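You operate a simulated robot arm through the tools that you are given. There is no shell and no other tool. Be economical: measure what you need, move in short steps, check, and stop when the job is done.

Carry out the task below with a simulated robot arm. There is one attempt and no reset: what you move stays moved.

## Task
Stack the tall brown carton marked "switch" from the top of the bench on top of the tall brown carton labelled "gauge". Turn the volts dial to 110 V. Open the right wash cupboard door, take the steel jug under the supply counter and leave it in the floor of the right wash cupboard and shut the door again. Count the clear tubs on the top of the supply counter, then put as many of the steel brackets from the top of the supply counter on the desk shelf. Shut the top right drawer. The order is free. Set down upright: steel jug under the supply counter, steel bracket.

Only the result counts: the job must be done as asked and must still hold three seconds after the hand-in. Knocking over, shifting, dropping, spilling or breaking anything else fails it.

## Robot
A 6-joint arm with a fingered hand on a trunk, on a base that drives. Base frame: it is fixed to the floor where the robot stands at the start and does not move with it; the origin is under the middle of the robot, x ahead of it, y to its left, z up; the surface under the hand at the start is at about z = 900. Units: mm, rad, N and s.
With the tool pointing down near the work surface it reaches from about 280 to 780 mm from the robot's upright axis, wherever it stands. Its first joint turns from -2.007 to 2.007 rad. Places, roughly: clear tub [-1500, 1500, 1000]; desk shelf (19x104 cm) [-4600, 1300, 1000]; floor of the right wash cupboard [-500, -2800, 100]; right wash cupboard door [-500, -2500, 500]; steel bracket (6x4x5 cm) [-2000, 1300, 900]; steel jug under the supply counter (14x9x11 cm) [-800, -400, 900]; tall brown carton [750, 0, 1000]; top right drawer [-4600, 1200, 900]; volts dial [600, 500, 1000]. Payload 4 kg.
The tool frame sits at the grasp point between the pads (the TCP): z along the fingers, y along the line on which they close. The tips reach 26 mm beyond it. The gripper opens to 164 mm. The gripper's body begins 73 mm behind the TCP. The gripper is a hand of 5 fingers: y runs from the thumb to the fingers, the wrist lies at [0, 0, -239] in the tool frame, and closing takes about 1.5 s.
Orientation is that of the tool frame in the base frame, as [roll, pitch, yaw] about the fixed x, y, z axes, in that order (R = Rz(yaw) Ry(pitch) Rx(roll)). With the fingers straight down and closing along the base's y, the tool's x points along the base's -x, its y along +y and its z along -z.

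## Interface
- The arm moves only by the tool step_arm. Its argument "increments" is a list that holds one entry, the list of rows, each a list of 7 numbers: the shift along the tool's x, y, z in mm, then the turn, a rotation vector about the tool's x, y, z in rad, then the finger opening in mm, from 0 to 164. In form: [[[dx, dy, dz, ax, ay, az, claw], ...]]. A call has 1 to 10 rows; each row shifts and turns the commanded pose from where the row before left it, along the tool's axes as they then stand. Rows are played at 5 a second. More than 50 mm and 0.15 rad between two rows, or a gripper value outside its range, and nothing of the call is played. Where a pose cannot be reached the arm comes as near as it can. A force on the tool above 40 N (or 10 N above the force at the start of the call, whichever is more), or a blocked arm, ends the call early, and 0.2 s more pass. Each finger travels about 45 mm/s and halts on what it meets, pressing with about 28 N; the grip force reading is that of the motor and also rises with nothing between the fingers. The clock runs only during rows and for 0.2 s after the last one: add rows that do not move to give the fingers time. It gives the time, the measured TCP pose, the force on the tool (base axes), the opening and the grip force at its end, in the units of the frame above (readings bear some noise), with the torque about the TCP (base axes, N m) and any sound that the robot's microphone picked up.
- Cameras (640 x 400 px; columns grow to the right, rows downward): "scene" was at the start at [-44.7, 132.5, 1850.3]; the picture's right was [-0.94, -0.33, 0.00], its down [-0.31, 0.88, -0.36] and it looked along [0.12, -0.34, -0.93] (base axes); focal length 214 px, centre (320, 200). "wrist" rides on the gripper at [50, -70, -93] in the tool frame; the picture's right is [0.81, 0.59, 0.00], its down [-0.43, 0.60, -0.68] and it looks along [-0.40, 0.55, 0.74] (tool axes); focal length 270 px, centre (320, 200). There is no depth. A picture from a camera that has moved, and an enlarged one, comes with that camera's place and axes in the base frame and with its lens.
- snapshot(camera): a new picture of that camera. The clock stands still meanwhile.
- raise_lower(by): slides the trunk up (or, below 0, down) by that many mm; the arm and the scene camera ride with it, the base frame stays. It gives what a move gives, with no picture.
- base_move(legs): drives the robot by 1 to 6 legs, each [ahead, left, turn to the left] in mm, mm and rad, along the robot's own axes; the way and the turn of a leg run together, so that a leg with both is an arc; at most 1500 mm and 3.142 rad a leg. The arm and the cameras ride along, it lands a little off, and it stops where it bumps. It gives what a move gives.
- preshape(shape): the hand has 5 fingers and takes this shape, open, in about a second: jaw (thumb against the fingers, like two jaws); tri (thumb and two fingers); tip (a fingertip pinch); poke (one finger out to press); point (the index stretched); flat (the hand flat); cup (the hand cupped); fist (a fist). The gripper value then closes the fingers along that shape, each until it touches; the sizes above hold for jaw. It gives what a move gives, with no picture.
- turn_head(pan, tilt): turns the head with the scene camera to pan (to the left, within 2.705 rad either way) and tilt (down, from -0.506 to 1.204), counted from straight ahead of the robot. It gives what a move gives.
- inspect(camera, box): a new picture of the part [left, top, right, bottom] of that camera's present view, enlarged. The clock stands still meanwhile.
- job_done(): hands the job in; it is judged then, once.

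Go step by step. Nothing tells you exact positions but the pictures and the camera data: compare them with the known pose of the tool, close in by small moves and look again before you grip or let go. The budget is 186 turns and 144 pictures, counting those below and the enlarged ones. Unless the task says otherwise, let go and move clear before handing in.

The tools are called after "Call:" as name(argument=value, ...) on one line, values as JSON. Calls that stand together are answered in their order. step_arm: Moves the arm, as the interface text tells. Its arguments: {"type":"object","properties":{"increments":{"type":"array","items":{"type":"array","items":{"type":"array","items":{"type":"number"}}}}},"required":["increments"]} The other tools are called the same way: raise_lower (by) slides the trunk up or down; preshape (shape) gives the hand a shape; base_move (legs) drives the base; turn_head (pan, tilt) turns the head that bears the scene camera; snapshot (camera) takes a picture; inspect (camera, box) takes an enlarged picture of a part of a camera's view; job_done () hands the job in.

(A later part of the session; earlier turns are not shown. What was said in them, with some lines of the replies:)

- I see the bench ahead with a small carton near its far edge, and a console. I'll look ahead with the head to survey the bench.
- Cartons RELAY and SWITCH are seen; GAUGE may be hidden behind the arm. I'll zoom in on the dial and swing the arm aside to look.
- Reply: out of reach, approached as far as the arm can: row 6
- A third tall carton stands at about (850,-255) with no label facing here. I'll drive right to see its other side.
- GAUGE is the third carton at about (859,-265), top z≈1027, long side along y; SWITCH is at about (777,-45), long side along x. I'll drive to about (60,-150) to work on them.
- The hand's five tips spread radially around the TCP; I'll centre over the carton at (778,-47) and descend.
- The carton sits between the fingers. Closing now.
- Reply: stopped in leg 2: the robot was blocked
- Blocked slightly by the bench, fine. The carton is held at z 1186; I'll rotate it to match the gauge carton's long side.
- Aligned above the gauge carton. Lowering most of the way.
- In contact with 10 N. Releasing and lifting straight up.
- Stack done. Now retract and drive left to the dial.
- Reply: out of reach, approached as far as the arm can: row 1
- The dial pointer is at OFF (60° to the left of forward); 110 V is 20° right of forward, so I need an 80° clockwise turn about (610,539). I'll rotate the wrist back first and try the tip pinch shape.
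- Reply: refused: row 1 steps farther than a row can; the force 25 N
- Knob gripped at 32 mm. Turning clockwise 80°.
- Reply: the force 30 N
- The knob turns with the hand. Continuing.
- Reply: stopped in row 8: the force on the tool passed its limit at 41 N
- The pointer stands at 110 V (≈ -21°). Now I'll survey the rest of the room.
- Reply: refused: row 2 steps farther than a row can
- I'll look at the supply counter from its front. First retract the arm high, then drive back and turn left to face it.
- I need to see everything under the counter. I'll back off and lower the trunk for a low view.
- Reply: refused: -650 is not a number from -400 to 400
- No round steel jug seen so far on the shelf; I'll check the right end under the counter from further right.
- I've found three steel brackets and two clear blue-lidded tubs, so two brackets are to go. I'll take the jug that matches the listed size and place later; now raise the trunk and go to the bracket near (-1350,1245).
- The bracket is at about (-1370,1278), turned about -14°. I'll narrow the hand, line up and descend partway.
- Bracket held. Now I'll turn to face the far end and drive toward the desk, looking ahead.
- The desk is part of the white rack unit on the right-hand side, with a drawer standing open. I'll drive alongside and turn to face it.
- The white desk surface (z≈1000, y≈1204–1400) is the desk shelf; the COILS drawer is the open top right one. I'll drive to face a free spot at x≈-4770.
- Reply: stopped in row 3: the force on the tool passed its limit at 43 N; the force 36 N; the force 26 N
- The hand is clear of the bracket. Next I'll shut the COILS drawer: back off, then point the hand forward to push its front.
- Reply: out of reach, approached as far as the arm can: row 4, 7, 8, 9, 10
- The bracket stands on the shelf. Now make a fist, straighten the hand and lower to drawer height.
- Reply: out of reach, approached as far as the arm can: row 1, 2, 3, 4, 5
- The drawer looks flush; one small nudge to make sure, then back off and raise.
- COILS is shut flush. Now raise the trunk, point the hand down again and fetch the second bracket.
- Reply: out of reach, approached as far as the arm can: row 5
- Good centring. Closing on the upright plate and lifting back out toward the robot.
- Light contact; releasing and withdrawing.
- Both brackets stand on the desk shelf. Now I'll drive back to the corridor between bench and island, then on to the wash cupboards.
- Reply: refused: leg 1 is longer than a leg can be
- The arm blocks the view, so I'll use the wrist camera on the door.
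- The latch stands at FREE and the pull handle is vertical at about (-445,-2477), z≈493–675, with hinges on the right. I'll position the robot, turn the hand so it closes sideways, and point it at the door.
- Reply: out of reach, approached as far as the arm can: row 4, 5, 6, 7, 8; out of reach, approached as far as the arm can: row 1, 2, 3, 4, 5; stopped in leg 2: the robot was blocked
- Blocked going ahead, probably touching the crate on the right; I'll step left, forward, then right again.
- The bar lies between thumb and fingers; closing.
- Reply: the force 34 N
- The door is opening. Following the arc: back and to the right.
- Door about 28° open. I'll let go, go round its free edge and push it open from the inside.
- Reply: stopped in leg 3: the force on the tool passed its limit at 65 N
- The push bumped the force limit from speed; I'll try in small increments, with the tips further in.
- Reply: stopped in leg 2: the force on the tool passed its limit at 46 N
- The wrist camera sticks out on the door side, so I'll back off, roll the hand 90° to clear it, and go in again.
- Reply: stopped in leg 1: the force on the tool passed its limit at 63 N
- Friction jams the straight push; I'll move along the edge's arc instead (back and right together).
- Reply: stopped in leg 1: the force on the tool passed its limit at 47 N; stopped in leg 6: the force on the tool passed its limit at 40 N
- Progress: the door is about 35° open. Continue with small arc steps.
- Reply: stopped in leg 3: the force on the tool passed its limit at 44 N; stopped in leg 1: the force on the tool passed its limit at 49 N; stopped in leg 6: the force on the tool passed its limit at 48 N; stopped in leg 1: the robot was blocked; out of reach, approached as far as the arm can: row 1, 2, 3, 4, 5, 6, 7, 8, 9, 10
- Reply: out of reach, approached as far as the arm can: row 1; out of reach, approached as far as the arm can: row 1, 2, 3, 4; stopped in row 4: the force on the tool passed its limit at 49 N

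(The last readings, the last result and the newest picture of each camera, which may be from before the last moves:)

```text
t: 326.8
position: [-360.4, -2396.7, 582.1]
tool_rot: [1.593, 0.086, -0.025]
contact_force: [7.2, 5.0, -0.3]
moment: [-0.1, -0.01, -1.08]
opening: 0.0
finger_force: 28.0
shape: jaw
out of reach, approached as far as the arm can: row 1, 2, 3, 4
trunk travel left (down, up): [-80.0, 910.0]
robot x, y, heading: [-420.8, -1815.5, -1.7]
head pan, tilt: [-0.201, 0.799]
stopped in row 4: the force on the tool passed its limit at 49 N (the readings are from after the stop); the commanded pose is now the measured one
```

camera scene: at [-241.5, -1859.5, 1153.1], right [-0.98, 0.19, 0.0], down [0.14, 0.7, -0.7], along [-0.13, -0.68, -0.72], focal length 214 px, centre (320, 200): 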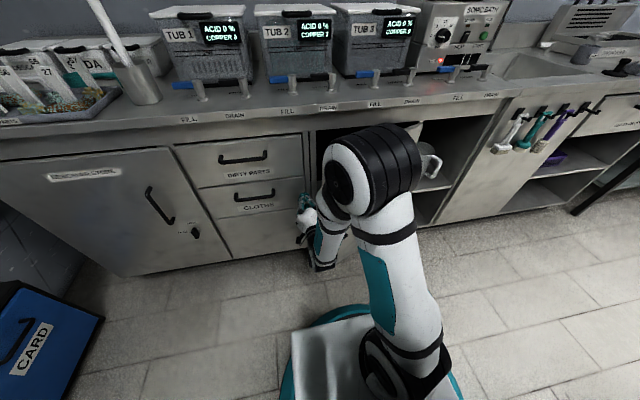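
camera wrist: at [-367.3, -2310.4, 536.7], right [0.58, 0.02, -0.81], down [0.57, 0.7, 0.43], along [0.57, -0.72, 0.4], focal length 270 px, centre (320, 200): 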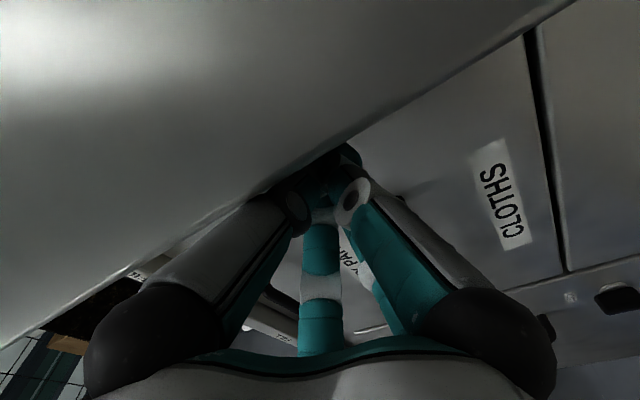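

Call:
base_move(legs=[[-11, -7, 0], [-11, -8, 0], [-11, -8, 0], [-11, -9, 0], [-11, -9, 0], [-11, -10, 0]])

Call:
base_move(legs=[[-10, -10, 0], [-10, -10, 0], [-8, -11, 0], [-8, -12, 0]])

Call:
snapshot(camera="scene")

```text
t: 329.4
position: [-404.6, -2325.2, 582.9]
tool_rot: [1.592, 0.083, -0.028]
contact_force: [-0.7, -0.4, -0.2]
moment: [-0.05, 0.02, 0.0]
opening: 0.2
finger_force: 28.1
shape: jaw
trunk travel left (down, up): [-80.0, 910.0]
robot x, y, heading: [-462.8, -1744.3, -1.703]
head pan, tilt: [-0.201, 0.799]
```

```text
t: 331.2
position: [-441.1, -2284.5, 582.7]
tool_rot: [1.593, 0.085, -0.025]
contact_force: [-0.9, 0.2, 0.0]
moment: [-0.01, -0.01, 0.01]
opening: 0.0
finger_force: 28.1
shape: jaw
trunk travel left (down, up): [-80.0, 910.0]
robot x, y, heading: [-507.0, -1703.2, -1.704]
head pan, tilt: [-0.201, 0.799]
```

```text
12 pictures are left
camera scene: at [-338.4, -1745.4, 1033.1], right [-0.94, 0.33, 0.0], down [0.23, 0.68, -0.7], along [-0.23, -0.66, -0.72], focal length 214 px, centre (320, 200)
```

scene: 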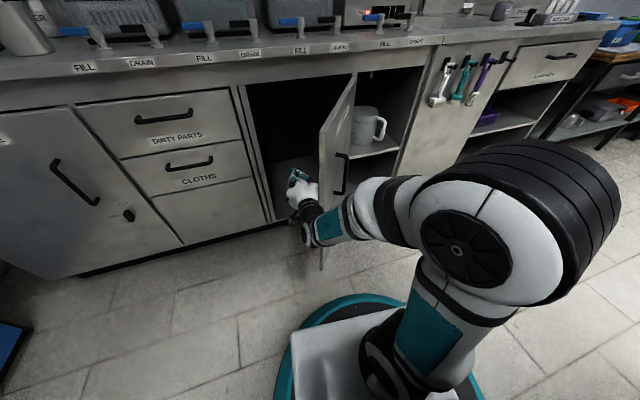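

The door stands about 55° open; keep pushing it right in small steps.

Call:
base_move(legs=[[0, -14, 0], [0, -14, 0], [4, -14, 0], [4, -14, 0], [4, -14, 0], [4, -14, 0]])

Call:
base_move(legs=[[10, -14, 0], [10, -14, 0], [10, -14, 0], [10, -14, 0], [10, -14, 0], [10, -14, 0]])

```text
t: 332.3
position: [-460.0, -2284.6, 581.5]
tool_rot: [1.593, 0.086, -0.035]
contact_force: [0.6, 0.9, 0.0]
moment: [-0.03, 0.01, -0.02]
opening: 0.2
finger_force: 27.8
shape: jaw
trunk travel left (down, up): [-80.0, 910.0]
robot x, y, heading: [-513.3, -1703.6, -1.714]
head pan, tilt: [-0.201, 0.799]
stopped in leg 2: the robot was blocked; the commanded pose is now the measured one
```

```text
t: 335.0
position: [-552.4, -2332.6, 581.9]
tool_rot: [1.594, 0.086, -0.036]
contact_force: [-0.3, 0.0, 0.3]
moment: [-0.03, -0.02, 0.03]
opening: 0.0
finger_force: 27.6
shape: jaw
trunk travel left (down, up): [-80.0, 910.0]
robot x, y, heading: [-607.4, -1747.4, -1.716]
head pan, tilt: [-0.201, 0.799]
```

Call:
base_move(legs=[[4, -14, 0], [4, -14, 0], [4, -14, 0], [4, -14, 0], [4, -14, 0]])

Call:
snapshot(camera="scene")

```text
t: 337.2
position: [-625.1, -2343.0, 581.7]
tool_rot: [1.594, 0.087, -0.034]
contact_force: [0.6, 0.5, -0.2]
moment: [-0.03, -0.01, -0.02]
opening: 0.0
finger_force: 28.0
shape: jaw
trunk travel left (down, up): [-80.0, 910.0]
robot x, y, heading: [-678.9, -1760.9, -1.715]
head pan, tilt: [-0.201, 0.799]
```

```text
11 pictures are left
camera scene: at [-516.3, -1804.7, 1033.1], right [-0.94, 0.34, 0.0], down [0.24, 0.68, -0.7], along [-0.23, -0.66, -0.72], focal length 214 px, centre (320, 200)
```

scene: 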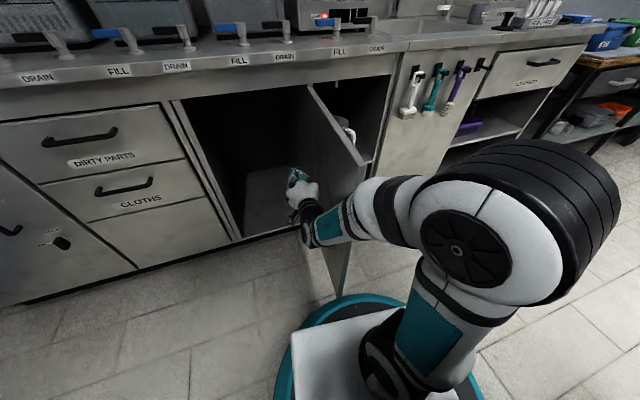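

Call:
base_move(legs=[[4, -14, 0], [4, -14, 0]])

Call:
base_move(legs=[[30, 560, 0], [0, 0, 0.144]])

Call:
raise_lower(by=400)

Call:
raise_lower(by=400)

Call:
step_arm(increments=[[[0, 0, 0, 0.15, 0, 0, 0], [0, 0, 0, 0.15, 0, 0, 0], [0, 0, 0, 0.15, 0, 0, 0], [0, 0, 0, 0.15, 0, 0, 0], [0, 0, 0, 0.15, 0, 0, 0], [0, 0, 0, 0.15, 0, 0, 0], [0, 0, 0, 0.15, 0, 0, 0], [0, 0, 0, 0.15, 0, 0, 0], [0, 0, 0, 0.15, 0, 0, 0], [0, 0, 0, 0.15, 0, 0, 0]]])

```text
t: 338.3
position: [-653.0, -2346.4, 581.3]
tool_rot: [1.593, 0.086, -0.035]
contact_force: [-0.6, -0.8, 0.3]
moment: [0.0, 0.01, -0.03]
opening: 0.0
finger_force: 28.2
shape: jaw
trunk travel left (down, up): [-80.0, 910.0]
robot x, y, heading: [-710.6, -1763.2, -1.716]
head pan, tilt: [-0.201, 0.799]
```

```text
t: 339.3
position: [-632.3, -2349.6, 580.8]
tool_rot: [1.594, 0.086, -0.035]
contact_force: [-0.1, -0.4, -0.1]
moment: [0.02, -0.02, 0.01]
opening: 0.1
finger_force: 28.1
shape: jaw
trunk travel left (down, up): [-80.0, 910.0]
robot x, y, heading: [-688.2, -1769.6, -1.708]
head pan, tilt: [-0.201, 0.799]
stopped in leg 1: the robot was blocked; the commanded pose is now the measured one
```

```text
t: 343.1
position: [-631.1, -2349.1, 981.8]
tool_rot: [1.595, 0.085, -0.036]
contact_force: [-0.6, 0.6, -0.2]
moment: [0.01, -0.01, 0.02]
opening: 0.0
finger_force: 27.8
shape: jaw
trunk travel left (down, up): [-480.0, 510.0]
robot x, y, heading: [-684.5, -1767.0, -1.711]
head pan, tilt: [-0.201, 0.799]
```

```text
t: 347.0
position: [-632.2, -2350.3, 1381.6]
tool_rot: [1.593, 0.086, -0.036]
contact_force: [0.3, -0.2, -0.2]
moment: [0.03, 0.04, -0.02]
opening: 0.2
finger_force: 28.1
shape: jaw
trunk travel left (down, up): [-880.0, 110.0]
robot x, y, heading: [-687.2, -1767.3, -1.718]
head pan, tilt: [-0.201, 0.799]
```

```text
t: 349.2
position: [-632.1, -2351.4, 1382.1]
tool_rot: [3.097, 0.086, -0.035]
contact_force: [-0.3, -0.2, -0.8]
moment: [0.06, -0.03, -0.02]
opening: 0.0
finger_force: 28.1
shape: jaw
trunk travel left (down, up): [-880.0, 110.0]
robot x, y, heading: [-684.7, -1768.4, -1.711]
head pan, tilt: [-0.201, 0.799]
```

The door edge is right beside my base; I'll back off a little, straighten, then go left.

Call:
base_move(legs=[[-42, 0, 0], [0, 0, 0.14], [0, 200, 0], [0, 380, 0]])

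Call:
turn_head(pan=-0.6, tilt=0.9)

Call:
snapshot(camera="scene")

```text
t: 353.9
position: [26.1, -2301.0, 1383.0]
tool_rot: [3.094, 0.085, 0.092]
contact_force: [0.6, 0.1, 0.3]
moment: [0.02, 0.04, 0.01]
opening: 0.0
finger_force: 28.1
shape: jaw
trunk travel left (down, up): [-880.0, 110.0]
robot x, y, heading: [-103.5, -1732.5, -1.583]
head pan, tilt: [-0.201, 0.799]
```

```text
t: 354.7
position: [25.5, -2301.0, 1382.9]
tool_rot: [3.094, 0.085, 0.092]
contact_force: [-0.7, -0.2, -0.3]
moment: [0.07, 0.02, -0.02]
opening: 0.0
finger_force: 28.3
shape: jaw
trunk travel left (down, up): [-880.0, 110.0]
robot x, y, heading: [-101.1, -1733.0, -1.588]
head pan, tilt: [-0.6, 0.901]
```

```text
10 pictures are left
camera scene: at [37.8, -1735.7, 1825.2], right [-0.82, 0.58, 0.0], down [0.45, 0.64, -0.62], along [-0.36, -0.51, -0.78], focal length 214 px, centre (320, 200)
```

scene: 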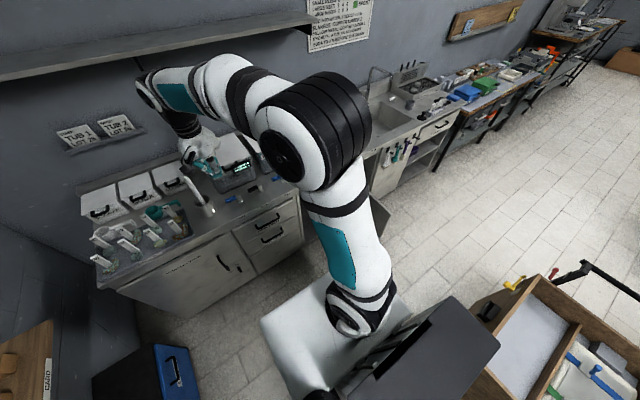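

Call:
base_move(legs=[[-1325, 0, 0.012], [0, 0, -1.57]])

Call:
step_arm(increments=[[[0, 0, 0, 0.047, 0.085, 0, 164], [0, 0, 45, 0, 0, 0, 164], [0, 0, 45, 0, 0, 0, 164], [0, 0, 45, 0, 0, 0, 164], [0, 0, 45, 0, 0, 0, 164], [0, 0, 0, 0, 0, 0, 164]]])

Call:
turn_head(pan=0.0, tilt=0.85)

Call:
snapshot(camera="scene")

```text
t: 365.2
position: [-647.0, -532.6, 1382.6]
tool_rot: [3.094, 0.085, -1.5]
contact_force: [-0.3, 1.0, -0.1]
moment: [0.0, -0.01, -0.01]
opening: 0.0
finger_force: 28.0
shape: jaw
trunk travel left (down, up): [-880.0, 110.0]
robot x, y, heading: [-74.0, -417.9, 3.106]
head pan, tilt: [-0.6, 0.901]
```

```text
t: 366.6
position: [-644.6, -531.0, 1204.3]
tool_rot: [3.14, 0.0, -1.496]
contact_force: [1.0, -1.0, -0.5]
moment: [-0.02, -0.03, -0.03]
opening: 163.9
finger_force: 0.1
shape: jaw
trunk travel left (down, up): [-880.0, 110.0]
robot x, y, heading: [-72.8, -415.5, 3.102]
head pan, tilt: [-0.6, 0.901]
```

```text
t: 367.6
position: [-646.0, -532.1, 1204.5]
tool_rot: [3.139, -0.001, -1.495]
contact_force: [-1.0, -0.2, -0.5]
moment: [0.03, -0.02, 0.0]
opening: 164.1
finger_force: 0.0
shape: jaw
trunk travel left (down, up): [-880.0, 110.0]
robot x, y, heading: [-75.4, -416.8, 3.101]
head pan, tilt: [0.0, 0.85]
```

```text
9 pictures are left
camera scene: at [-102.8, -602.3, 1829.0], right [0.04, 1.0, 0.0], down [0.75, -0.03, -0.66], along [-0.66, 0.02, -0.75], focal length 214 px, centre (320, 200)
```

scene: 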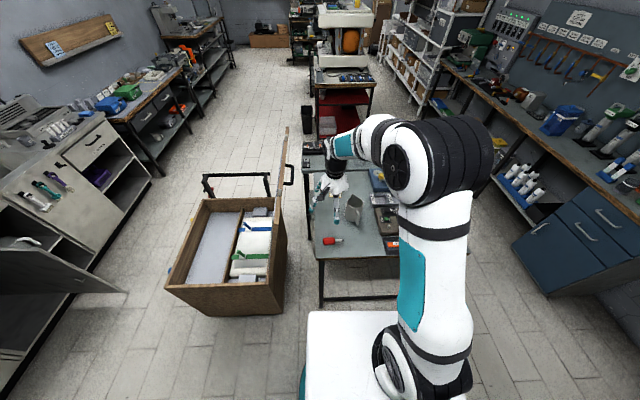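

Call:
step_arm(increments=[[[-30, 31, 0, 0, 0, 0, 164], [-30, 31, 0, 0, 0, 0, 164], [-31, 31, 0, 0, 0, 0, 164], [-31, 32, 0, 0, 0, 0, 164], [0, 0, 40, 0, 0, 0, 164], [0, 0, 34, 0, 0, 0, 164], [0, 0, 0, 0, 0, 0, 164]]])

Call:
snapshot(camera="wrist")

```text
t: 369.2
position: [-781.7, -420.3, 1131.3]
tool_rot: [3.138, 0.001, -1.499]
contact_force: [0.1, -0.9, 0.3]
moment: [0.0, 0.03, -0.02]
opening: 163.9
finger_force: 0.1
shape: jaw
trunk travel left (down, up): [-880.0, 110.0]
robot x, y, heading: [-76.0, -417.9, 3.106]
head pan, tilt: [0.0, 0.85]
```

```text
8 pictures are left
camera wrist: at [-707.5, -464.1, 1223.8], right [-0.53, -0.85, 0.0], down [-0.62, 0.39, 0.68], along [-0.58, 0.36, -0.73], focal length 270 px, centre (320, 200)
```

wrist: 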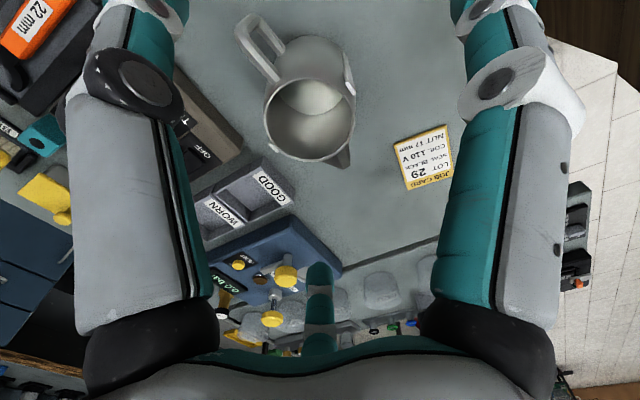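

The jug's handle points toward me at about 17°. I'll rotate so it falls between thumb and neighbour finger, centre over (-790,-402) and go down partway.

Call:
step_arm(increments=[[[0, 0, 0, 0, 0, 0.14, 140], [0, 0, 0, 0, 0, 0.13, 140], [0, 0, 0, 0, 0, 0.13, 140], [-14, 13, 0, 0, 0, 0, 140], [0, 0, 40, 0, 0, 0, 140], [0, 0, 40, 0, 0, 0, 140], [0, 0, 0, 0, 0, 0, 140]]])

Call:
snapshot(camera="wrist")

```text
t: 370.8
position: [-790.4, -402.0, 1048.2]
tool_rot: [3.141, -0.001, -1.899]
contact_force: [0.5, 0.0, 0.0]
moment: [0.0, -0.01, 0.01]
opening: 140.2
finger_force: 0.1
shape: jaw
trunk travel left (down, up): [-880.0, 110.0]
robot x, y, heading: [-74.2, -419.0, 3.101]
head pan, tilt: [0.0, 0.85]
```

```text
7 pictures are left
camera wrist: at [-739.7, -472.1, 1140.2], right [-0.82, -0.58, 0.0], down [-0.42, 0.6, 0.68], along [-0.39, 0.55, -0.73], focal length 270 px, centre (320, 200)
```

wrist: 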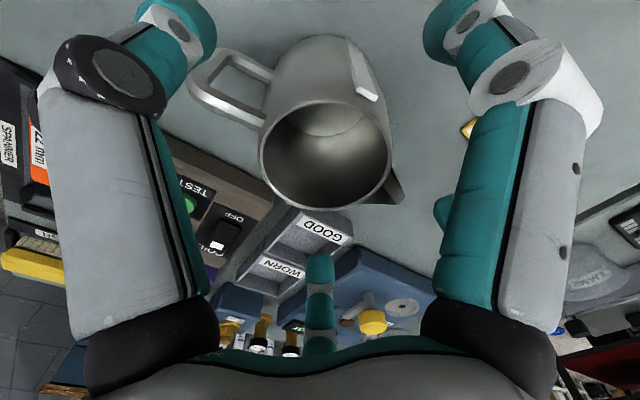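

Clear on all sides; descending and gripping the jug.

Call:
step_arm(increments=[[[0, 0, 30, 0, 0, 0, 140], [0, 0, 30, 0, 0, 0, 140], [0, 0, 26, 0, 0, 0, 140], [0, 0, 0, 0, 0, 0, 60], [0, 0, 0, 0, 0, 0, 60], [0, 0, 0, 0, 0, 0, 60], [0, 0, 0, 0, 0, 0, 60], [0, 0, 0, 0, 0, 0, 60], [0, 0, 0, 0, 0, 0, 60]]])

```text
t: 372.8
position: [-788.7, -403.1, 962.6]
tool_rot: [3.141, -0.001, -1.898]
contact_force: [0.3, 0.4, -0.8]
moment: [-0.03, 0.01, 0.01]
opening: 77.6
finger_force: 27.8
shape: jaw
trunk travel left (down, up): [-880.0, 110.0]
robot x, y, heading: [-74.0, -417.3, 3.109]
head pan, tilt: [0.0, 0.85]
```

Call:
step_arm(increments=[[[0, 0, -30, 0, 0, 0, 60], [0, 0, -45, 0, 0, 0, 60], [0, 0, -45, 0, 0, 0, 60], [0, 0, -45, 0, 0, 0, 60], [0, 0, -45, 0, 0, 0, 60], [-14, -40, 0, 0, 0, 0, 60], [-14, -40, 0, 0, 0, 0, 60], [-14, -40, 0, 0, 0, 0, 60], [-14, -40, 0, 0, 0, 0, 60], [-14, -40, 0, 0, 0, 0, 60]]])

Call:
base_move(legs=[[0, 0, 1.59], [1290, -60, 0]])

```text
t: 375.0
position: [-575.8, -400.5, 1176.2]
tool_rot: [3.139, -0.001, -1.899]
contact_force: [0.1, -0.2, -2.5]
moment: [0.04, 0.06, -0.01]
opening: 77.3
finger_force: 28.0
shape: jaw
trunk travel left (down, up): [-880.0, 110.0]
robot x, y, heading: [-71.4, -413.0, 3.106]
head pan, tilt: [0.0, 0.85]
```

```text
t: 385.3
position: [-207.2, -2214.6, 1175.4]
tool_rot: [3.14, 0.001, -0.335]
contact_force: [0.1, -0.5, -1.6]
moment: [-0.01, 0.01, 0.0]
opening: 77.3
finger_force: 28.1
shape: jaw
trunk travel left (down, up): [-880.0, 110.0]
robot x, y, heading: [-187.7, -1711.5, -1.614]
head pan, tilt: [0.0, 0.85]
```

Jug held. I'll straighten, shift right and lower the trunk in front of the open cupboard.

Call:
base_move(legs=[[0, 0, 0.043], [0, -150, 0]])

Call:
raise_lower(by=-400)

Call:
raise_lower(by=-400)

Call:
turn_head(pan=-0.35, tilt=0.75)

Call:
snapshot(camera="scene")

```text
t: 387.1
position: [-336.9, -2214.5, 1174.5]
tool_rot: [-3.141, -0.002, -0.291]
contact_force: [0.2, -0.6, -2.0]
moment: [-0.02, -0.02, -0.01]
opening: 77.1
finger_force: 27.7
shape: jaw
trunk travel left (down, up): [-880.0, 110.0]
robot x, y, heading: [-331.1, -1712.3, -1.571]
head pan, tilt: [0.0, 0.85]
```

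```text
t: 390.9
position: [-335.3, -2214.9, 775.1]
tool_rot: [3.141, 0.0, -0.29]
contact_force: [-0.9, -0.6, -2.1]
moment: [-0.01, 0.01, -0.04]
opening: 77.1
finger_force: 28.5
shape: jaw
trunk travel left (down, up): [-480.0, 510.0]
robot x, y, heading: [-338.1, -1712.7, -1.573]
head pan, tilt: [0.0, 0.85]
```

```text
t: 394.8
position: [-335.5, -2214.4, 374.5]
tool_rot: [3.139, -0.001, -0.292]
contact_force: [-0.4, -0.4, -2.4]
moment: [-0.02, 0.0, -0.03]
opening: 77.0
finger_force: 27.7
shape: jaw
trunk travel left (down, up): [-80.0, 910.0]
robot x, y, heading: [-336.4, -1709.5, -1.568]
head pan, tilt: [0.0, 0.85]
```

```text
t: 395.6
position: [-336.6, -2215.2, 375.0]
tool_rot: [3.141, 0.0, -0.29]
contact_force: [-0.5, -0.7, -1.2]
moment: [-0.03, 0.01, -0.01]
opening: 77.2
finger_force: 28.6
shape: jaw
trunk travel left (down, up): [-80.0, 910.0]
robot x, y, heading: [-338.3, -1712.2, -1.568]
head pan, tilt: [-0.351, 0.75]
```

```text
6 pictures are left
camera scene: at [-183.0, -1729.7, 1037.0], right [-0.94, 0.34, 0.0], down [0.23, 0.64, -0.73], along [-0.25, -0.69, -0.68], focal length 214 px, centre (320, 200)
```

scene: 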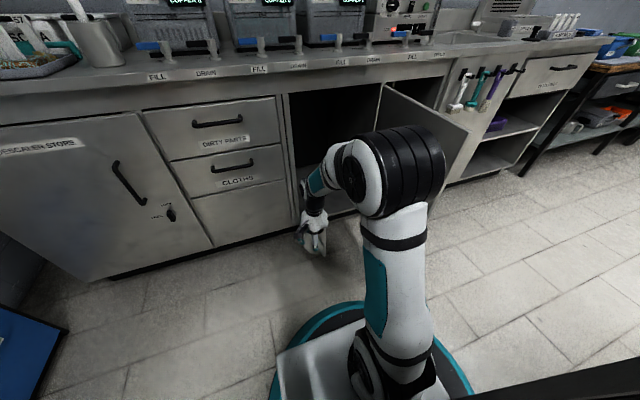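

The door is wide open. Lower further, shift the hand right and start moving in.

Call:
raise_lower(by=-78)

Call:
step_arm(increments=[[[-32, 10, 20, 0, 0, 0, 60], [-32, 9, 20, 0, 0, 0, 60], [-32, 9, 20, 0, 0, 0, 60], [0, 0, 0, 0, 0, 0, 60]]])

Call:
base_move(legs=[[0, -42, 0], [270, 0, 0]])

Call:
snapshot(camera="scene")

```text
t: 396.7
position: [-335.3, -2214.6, 296.6]
tool_rot: [3.139, 0.001, -0.293]
contact_force: [0.1, -0.5, -1.3]
moment: [-0.01, 0.01, -0.02]
opening: 77.1
finger_force: 28.2
shape: jaw
trunk travel left (down, up): [-2.0, 988.0]
robot x, y, heading: [-337.0, -1713.5, -1.569]
head pan, tilt: [-0.351, 0.75]
```

```text
t: 397.7
position: [-435.6, -2210.9, 237.0]
tool_rot: [3.14, 0.001, -0.292]
contact_force: [0.4, -0.4, -2.2]
moment: [0.01, -0.01, 0.0]
opening: 77.1
finger_force: 28.0
shape: jaw
trunk travel left (down, up): [-2.0, 988.0]
robot x, y, heading: [-334.5, -1712.4, -1.57]
head pan, tilt: [-0.351, 0.75]
```

```text
t: 400.1
position: [-472.0, -2479.3, 236.6]
tool_rot: [3.139, 0.001, -0.285]
contact_force: [-0.3, 0.5, -2.1]
moment: [-0.01, -0.03, -0.01]
opening: 76.9
finger_force: 27.7
shape: jaw
trunk travel left (down, up): [-2.0, 988.0]
robot x, y, heading: [-381.3, -1979.8, -1.561]
head pan, tilt: [-0.351, 0.75]
```

```text
5 pictures are left
camera scene: at [-224.1, -1996.3, 959.1], right [-0.94, 0.34, 0.0], down [0.23, 0.64, -0.73], along [-0.25, -0.69, -0.68], focal length 214 px, centre (320, 200)
```

scene: 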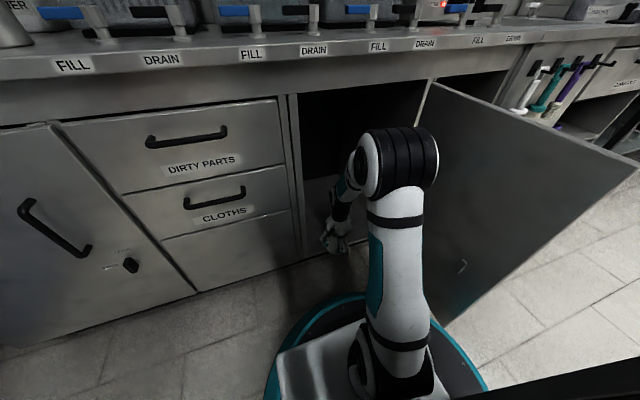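

Call:
step_arm(increments=[[[11, 36, 0, 0, 0, 0, 60], [11, 36, 0, 0, 0, 0, 60], [11, 36, 0, 0, 0, 0, 60], [11, 36, 0, 0, 0, 0, 60], [11, 36, 0, 0, 0, 0, 60], [11, 36, 0, 0, 0, 0, 60], [0, 0, 0, 0, 0, 0, 60]]])

```text
t: 401.7
position: [-469.0, -2707.5, 232.5]
tool_rot: [-3.14, 0.0, -0.285]
contact_force: [0.1, 0.1, -1.9]
moment: [-0.03, 0.04, -0.03]
opening: 77.2
finger_force: 28.1
shape: jaw
trunk travel left (down, up): [-2.0, 988.0]
robot x, y, heading: [-375.8, -1982.1, -1.562]
head pan, tilt: [-0.351, 0.75]
```

Inside. Lowering to the floor.

Call:
step_arm(increments=[[[0, 0, 12, 0, 0, 0, 60], [0, 0, 10, 0, 0, 0, 60], [0, 0, 8, 0, 0, 0, 60], [0, 0, 5, 0, 0, 0, 60], [0, 0, 4, 0, 0, 0, 60], [0, 0, 0, 0, 0, 0, 60]]])

Call:
step_arm(increments=[[[0, 0, 5, 0, 0, 0, 60], [0, 0, 4, 0, 0, 0, 60], [0, 0, 4, 0, 0, 0, 60], [0, 0, 4, 0, 0, 0, 60], [0, 0, 4, 0, 0, 0, 60], [0, 0, 4, 0, 0, 0, 60], [0, 0, 4, 0, 0, 0, 60]]])

```text
t: 403.1
position: [-468.4, -2704.5, 196.2]
tool_rot: [3.141, 0.001, -0.285]
contact_force: [0.0, -0.1, -2.4]
moment: [-0.01, 0.01, -0.02]
opening: 76.8
finger_force: 27.6
shape: jaw
trunk travel left (down, up): [-2.0, 988.0]
robot x, y, heading: [-377.9, -1978.2, -1.561]
head pan, tilt: [-0.351, 0.75]
```

```text
t: 404.5
position: [-471.3, -2708.0, 180.6]
tool_rot: [3.13, 0.0, -0.284]
contact_force: [0.4, 7.0, 21.8]
moment: [0.72, -0.15, 0.04]
opening: 78.2
finger_force: 28.0
shape: jaw
trunk travel left (down, up): [-2.0, 988.0]
robot x, y, heading: [-377.3, -1978.8, -1.562]
head pan, tilt: [-0.351, 0.75]
stopped in row 6: the force on the tool passed its limit at 44 N (the readings are from after the stop); the commanded pose is now the measured one
```

Floor contact at TCP z≈181. Relieve slightly, release, then lift off.

Call:
step_arm(increments=[[[0, 0, -1.5, 0, 0, 0, 60], [0, 0, -1, 0, 0, 0, 70], [0, 0, 0, 0, 0, 0, 85], [0, 0, 0, 0, 0, 0, 110], [0, 0, 0, 0, 0, 0, 135], [0, 0, 0, 0, 0, 0, 135], [0, 0, 0, 0, 0, 0, 135], [0, 0, 0, 0, 0, 0, 135]]])

Call:
step_arm(increments=[[[0, 0, -20, 0, 0, 0, 135], [0, 0, -30, 0, 0, 0, 135], [0, 0, -30, 0, 0, 0, 135], [0, 0, -30, 0, 0, 0, 135], [0, 0, -20, 0, 0, 0, 135], [0, 0, 0, 0, 0, 0, 135]]])

Call:
snapshot(camera="wrist")

```text
t: 406.3
position: [-469.9, -2706.2, 180.0]
tool_rot: [3.133, -0.002, -0.283]
contact_force: [0.4, -0.7, -0.1]
moment: [-0.05, -0.01, 0.0]
opening: 134.6
finger_force: 0.0
shape: jaw
trunk travel left (down, up): [-2.0, 988.0]
robot x, y, heading: [-376.7, -1975.5, -1.563]
head pan, tilt: [-0.351, 0.75]
```

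```text
t: 407.7
position: [-468.4, -2705.7, 310.2]
tool_rot: [3.133, -0.001, -0.286]
contact_force: [0.1, 0.7, 0.1]
moment: [-0.02, -0.03, 0.02]
opening: 134.6
finger_force: 0.1
shape: jaw
trunk travel left (down, up): [-2.0, 988.0]
robot x, y, heading: [-378.3, -1978.4, -1.564]
head pan, tilt: [-0.351, 0.75]
```

```text
4 pictures are left
camera wrist: at [-400.6, -2651.6, 402.1], right [0.61, -0.79, 0.01], down [-0.58, -0.44, 0.68], along [-0.54, -0.42, -0.73], focal length 270 px, centre (320, 200)
```

wrist: 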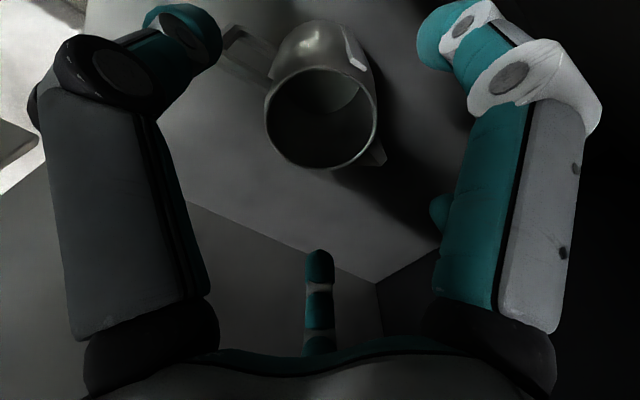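

The jug stands upright in the cupboard. Now withdraw, raise the hand over the door, go round to its outside and prepare to shut it.

Call:
step_arm(increments=[[[-11, -36, 0, 0, 0, 0, 135], [-11, -36, 0, 0, 0, 0, 135], [-11, -36, 0, 0, 0, 0, 135], [-11, -36, 0, 0, 0, 0, 135], [-11, -36, 0, 0, 0, 0, 135], [-11, -36, 0, 0, 0, 0, 60], [0, 0, 0, 0, 0, 0, 0]]])

Call:
base_move(legs=[[-240, 0, 0]])

Call:
raise_lower(by=400)

Call:
raise_lower(by=260)

Call:
base_move(legs=[[0, -200, 0], [0, -190, 0]])

```text
t: 409.3
position: [-474.5, -2478.6, 309.5]
tool_rot: [3.135, -0.001, -0.284]
contact_force: [-0.1, 0.3, -0.4]
moment: [-0.01, 0.02, 0.01]
opening: 84.7
finger_force: 0.1
shape: jaw
trunk travel left (down, up): [-2.0, 988.0]
robot x, y, heading: [-376.7, -1977.2, -1.566]
head pan, tilt: [-0.351, 0.75]
```

```text
t: 411.1
position: [-473.2, -2240.3, 310.1]
tool_rot: [3.136, -0.003, -0.284]
contact_force: [0.2, 0.5, -0.3]
moment: [0.0, -0.02, 0.01]
opening: 0.2
finger_force: 28.0
shape: jaw
trunk travel left (down, up): [-2.0, 988.0]
robot x, y, heading: [-379.0, -1738.0, -1.564]
head pan, tilt: [-0.351, 0.75]
```

```text
t: 414.9
position: [-474.2, -2239.7, 710.3]
tool_rot: [3.135, -0.002, -0.284]
contact_force: [0.8, 0.5, 0.4]
moment: [-0.03, 0.0, -0.03]
opening: 0.0
finger_force: 28.0
shape: jaw
trunk travel left (down, up): [-402.0, 588.0]
robot x, y, heading: [-379.1, -1739.7, -1.566]
head pan, tilt: [-0.351, 0.75]
```

```text
t: 417.6
position: [-475.5, -2240.2, 969.5]
tool_rot: [3.134, -0.001, -0.285]
contact_force: [0.3, -0.2, -0.2]
moment: [0.01, 0.01, 0.0]
opening: 0.0
finger_force: 28.0
shape: jaw
trunk travel left (down, up): [-662.0, 328.0]
robot x, y, heading: [-378.4, -1738.7, -1.568]
head pan, tilt: [-0.351, 0.75]
```

```text
t: 420.4
position: [-871.9, -2241.2, 970.4]
tool_rot: [3.135, -0.002, -0.289]
contact_force: [-0.6, -0.6, 0.4]
moment: [-0.01, 0.01, 0.0]
opening: 0.0
finger_force: 28.2
shape: jaw
trunk travel left (down, up): [-662.0, 328.0]
robot x, y, heading: [-770.4, -1743.9, -1.568]
head pan, tilt: [-0.351, 0.75]
```

Call:
raise_lower(by=-400)

Call:
raise_lower(by=-80)

Call:
base_move(legs=[[0, 40, 0], [0, 20, 0], [0, 20, 0], [0, 20, 0], [0, 20, 0], [0, 20, 0]])

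Call:
base_move(legs=[[0, 22, 0], [0, 22, 0], [0, 22, 0], [0, 22, 0], [0, 22, 0], [0, 22, 0]])

```text
t: 424.2
position: [-870.9, -2241.7, 570.2]
tool_rot: [3.135, -0.001, -0.289]
contact_force: [0.0, 0.2, 0.5]
moment: [-0.04, 0.0, -0.05]
opening: 0.2
finger_force: 28.3
shape: jaw
trunk travel left (down, up): [-262.0, 728.0]
robot x, y, heading: [-772.4, -1742.8, -1.566]
head pan, tilt: [-0.351, 0.75]
```

```text
t: 425.4
position: [-870.7, -2242.0, 489.8]
tool_rot: [3.134, -0.003, -0.289]
contact_force: [0.7, -0.4, -0.2]
moment: [-0.01, -0.02, -0.04]
opening: 0.2
finger_force: 28.2
shape: jaw
trunk travel left (down, up): [-182.0, 808.0]
robot x, y, heading: [-775.5, -1741.1, -1.573]
head pan, tilt: [-0.351, 0.75]
```

```text
t: 428.2
position: [-730.7, -2240.8, 490.5]
tool_rot: [3.134, -0.003, -0.29]
contact_force: [-1.2, 0.6, -0.6]
moment: [0.0, 0.0, 0.0]
opening: 0.0
finger_force: 27.9
shape: jaw
trunk travel left (down, up): [-182.0, 808.0]
robot x, y, heading: [-633.2, -1739.8, -1.571]
head pan, tilt: [-0.351, 0.75]
```

```text
t: 431.0
position: [-596.3, -2240.2, 491.3]
tool_rot: [3.135, -0.002, -0.29]
contact_force: [-0.7, 0.5, -1.0]
moment: [0.0, 0.03, -0.03]
opening: 0.2
finger_force: 27.9
shape: jaw
trunk travel left (down, up): [-182.0, 808.0]
robot x, y, heading: [-497.5, -1740.3, -1.568]
head pan, tilt: [-0.351, 0.75]
```

Call:
base_move(legs=[[6, 20, 0], [8, 20, 0], [10, 18, 0], [12, 16, 0], [14, 14, 0], [16, 10, 0]])

Call:
snapshot(camera="scene")

```text
t: 433.7
position: [-497.4, -2307.3, 490.5]
tool_rot: [3.135, -0.001, -0.288]
contact_force: [-0.2, 0.5, 0.8]
moment: [0.04, 0.0, 0.03]
opening: 0.0
finger_force: 27.9
shape: jaw
trunk travel left (down, up): [-182.0, 808.0]
robot x, y, heading: [-399.8, -1808.2, -1.567]
head pan, tilt: [-0.351, 0.75]
```

```text
3 pictures are left
camera scene: at [-246.9, -1825.3, 1139.1], right [-0.94, 0.34, 0.0], down [0.23, 0.64, -0.73], along [-0.25, -0.69, -0.68], focal length 214 px, centre (320, 200)
```

scene: 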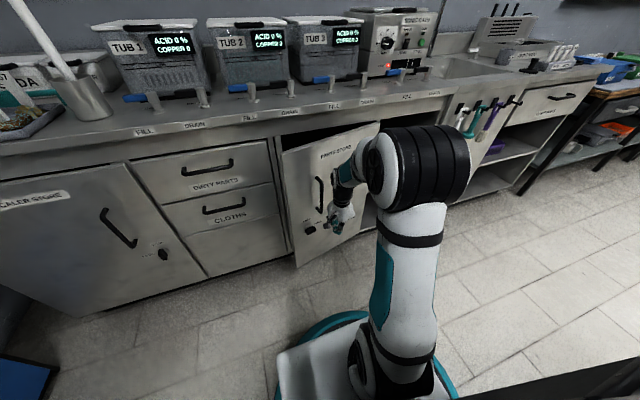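

The door is mostly closed; pushing ahead now.

Call:
base_move(legs=[[20, 3, 0], [20, 3, 0], [20, 3, 0], [20, 3, 0], [20, 3, 0]])

Call:
base_move(legs=[[12, 3, 0], [10, 3, 0], [10, 2, 0], [10, 2, 0], [10, 2, 0], [10, 2, 0]])

Call:
snapshot(camera="scene")

```text
t: 436.1
position: [-483.7, -2406.1, 490.5]
tool_rot: [3.135, -0.002, -0.289]
contact_force: [0.6, 0.7, -0.5]
moment: [0.01, 0.04, 0.01]
opening: 0.0
finger_force: 27.7
shape: jaw
trunk travel left (down, up): [-182.0, 808.0]
robot x, y, heading: [-387.8, -1905.7, -1.57]
head pan, tilt: [-0.351, 0.75]
```

```text
t: 437.2
position: [-481.4, -2417.6, 488.8]
tool_rot: [-3.137, 0.005, -0.289]
contact_force: [-2.9, 8.1, 4.4]
moment: [-0.9, -0.51, 0.14]
opening: 0.0
finger_force: 27.8
shape: jaw
trunk travel left (down, up): [-182.0, 808.0]
robot x, y, heading: [-381.0, -1922.9, -1.57]
head pan, tilt: [-0.351, 0.75]
stopped in leg 2: the robot was blocked; the commanded pose is now the measured one
```

```text
2 pictures are left
camera scene: at [-227.5, -1940.6, 1139.1], right [-0.94, 0.34, 0.0], down [0.23, 0.64, -0.73], along [-0.25, -0.69, -0.68], focal length 214 px, centre (320, 200)
```

scene: 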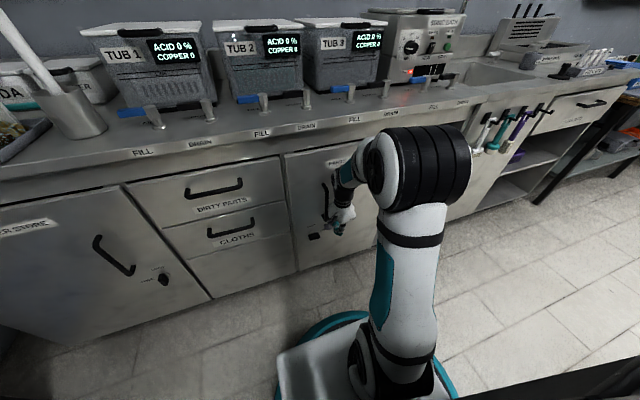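

Call:
inspect(camera="scene", box=[260, 140, 380, 270])

```text
3.08 times, centred on (320, 205) of scene
camera zoom: at [-227.5, -1940.6, 1139.1], right [-0.94, 0.34, 0.0], down [0.23, 0.64, -0.73], along [-0.25, -0.69, -0.68], focal length 660 px, centre (320, 185)
```

zoom: 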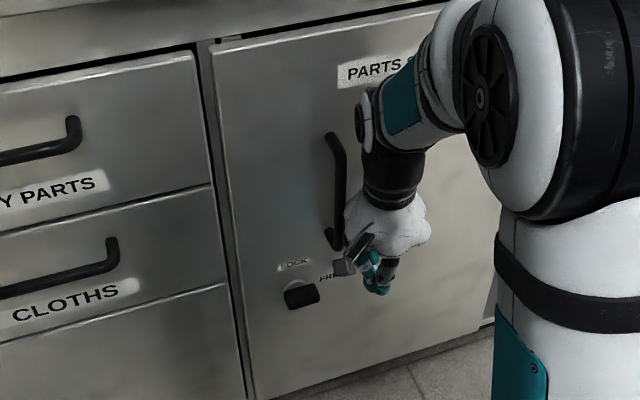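

The door appears shut flush. One last gentle press, then back away clear.

Call:
base_move(legs=[[8, 0, 0], [8, 0, 0]])

Call:
base_move(legs=[[-60, 0, 0], [-90, 40, 0]])

Call:
inspect(camera="scene", box=[240, 110, 420, 270])

```text
t: 438.1
position: [-485.3, -2420.6, 486.8]
tool_rot: [-3.129, 0.005, -0.295]
contact_force: [-3.9, 4.6, 1.7]
moment: [-0.47, -0.45, 0.02]
opening: 0.0
finger_force: 28.0
shape: jaw
trunk travel left (down, up): [-182.0, 808.0]
robot x, y, heading: [-381.5, -1931.4, -1.572]
head pan, tilt: [-0.351, 0.75]
stopped in leg 1: the robot was blocked; the commanded pose is now the measured one
```

```text
t: 439.8
position: [-441.7, -2272.9, 486.9]
tool_rot: [-3.128, 0.006, -0.29]
contact_force: [-1.0, -0.2, -0.1]
moment: [0.0, 0.0, 0.03]
opening: 0.1
finger_force: 28.0
shape: jaw
trunk travel left (down, up): [-182.0, 808.0]
robot x, y, heading: [-339.0, -1781.9, -1.572]
head pan, tilt: [-0.351, 0.75]
```

```text
2.50 times, centred on (330, 190) of scene
camera zoom: at [-186.9, -1799.1, 1139.1], right [-0.94, 0.34, 0.0], down [0.23, 0.64, -0.73], along [-0.25, -0.69, -0.68], focal length 536 px, centre (295, 225)
```

zoom: 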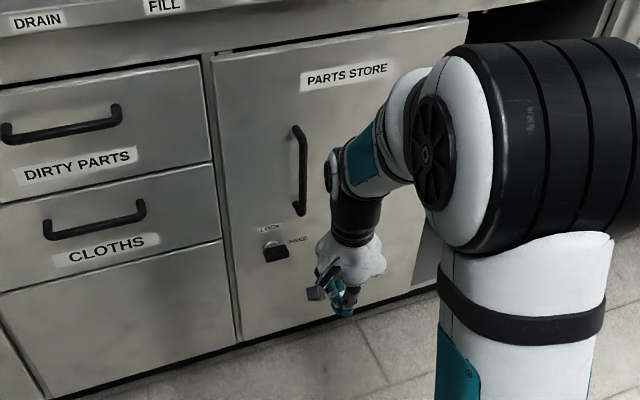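

The cupboard door stays shut, the hand is clear, and the other tasks are finished, so I'm handing in.

Call:
job_done()

```text
The job is handed in.
```

I handed the job in with every step carried out, but which steel jug you meant is uncertain. I moved the round one from the island table, because it matches the size and place you listed. It was not under the supply counter. The only jugs under the counter are lidded 1.5 L ones, a yellow and a grey, and I left both there.

- **Carton:** "switch" stands on top of "gauge", with the long sides lined up.
- **Volts dial:** it points at 110 V.
- **Jug and cupboard:** the jug stands upright on the floor of the right wash cupboard ("PARTS STORE"), and the door is shut. My base bumped the open wooden crate near the wash cupboards a couple of times; I did not see it move.
- **Brackets:** I counted two clear tubs (the blue-lidded ones) on the supply counter, so two steel brackets stand upright on the desk shelf.
- **Top right drawer:** "COILS" is shut flush with its neighbour.
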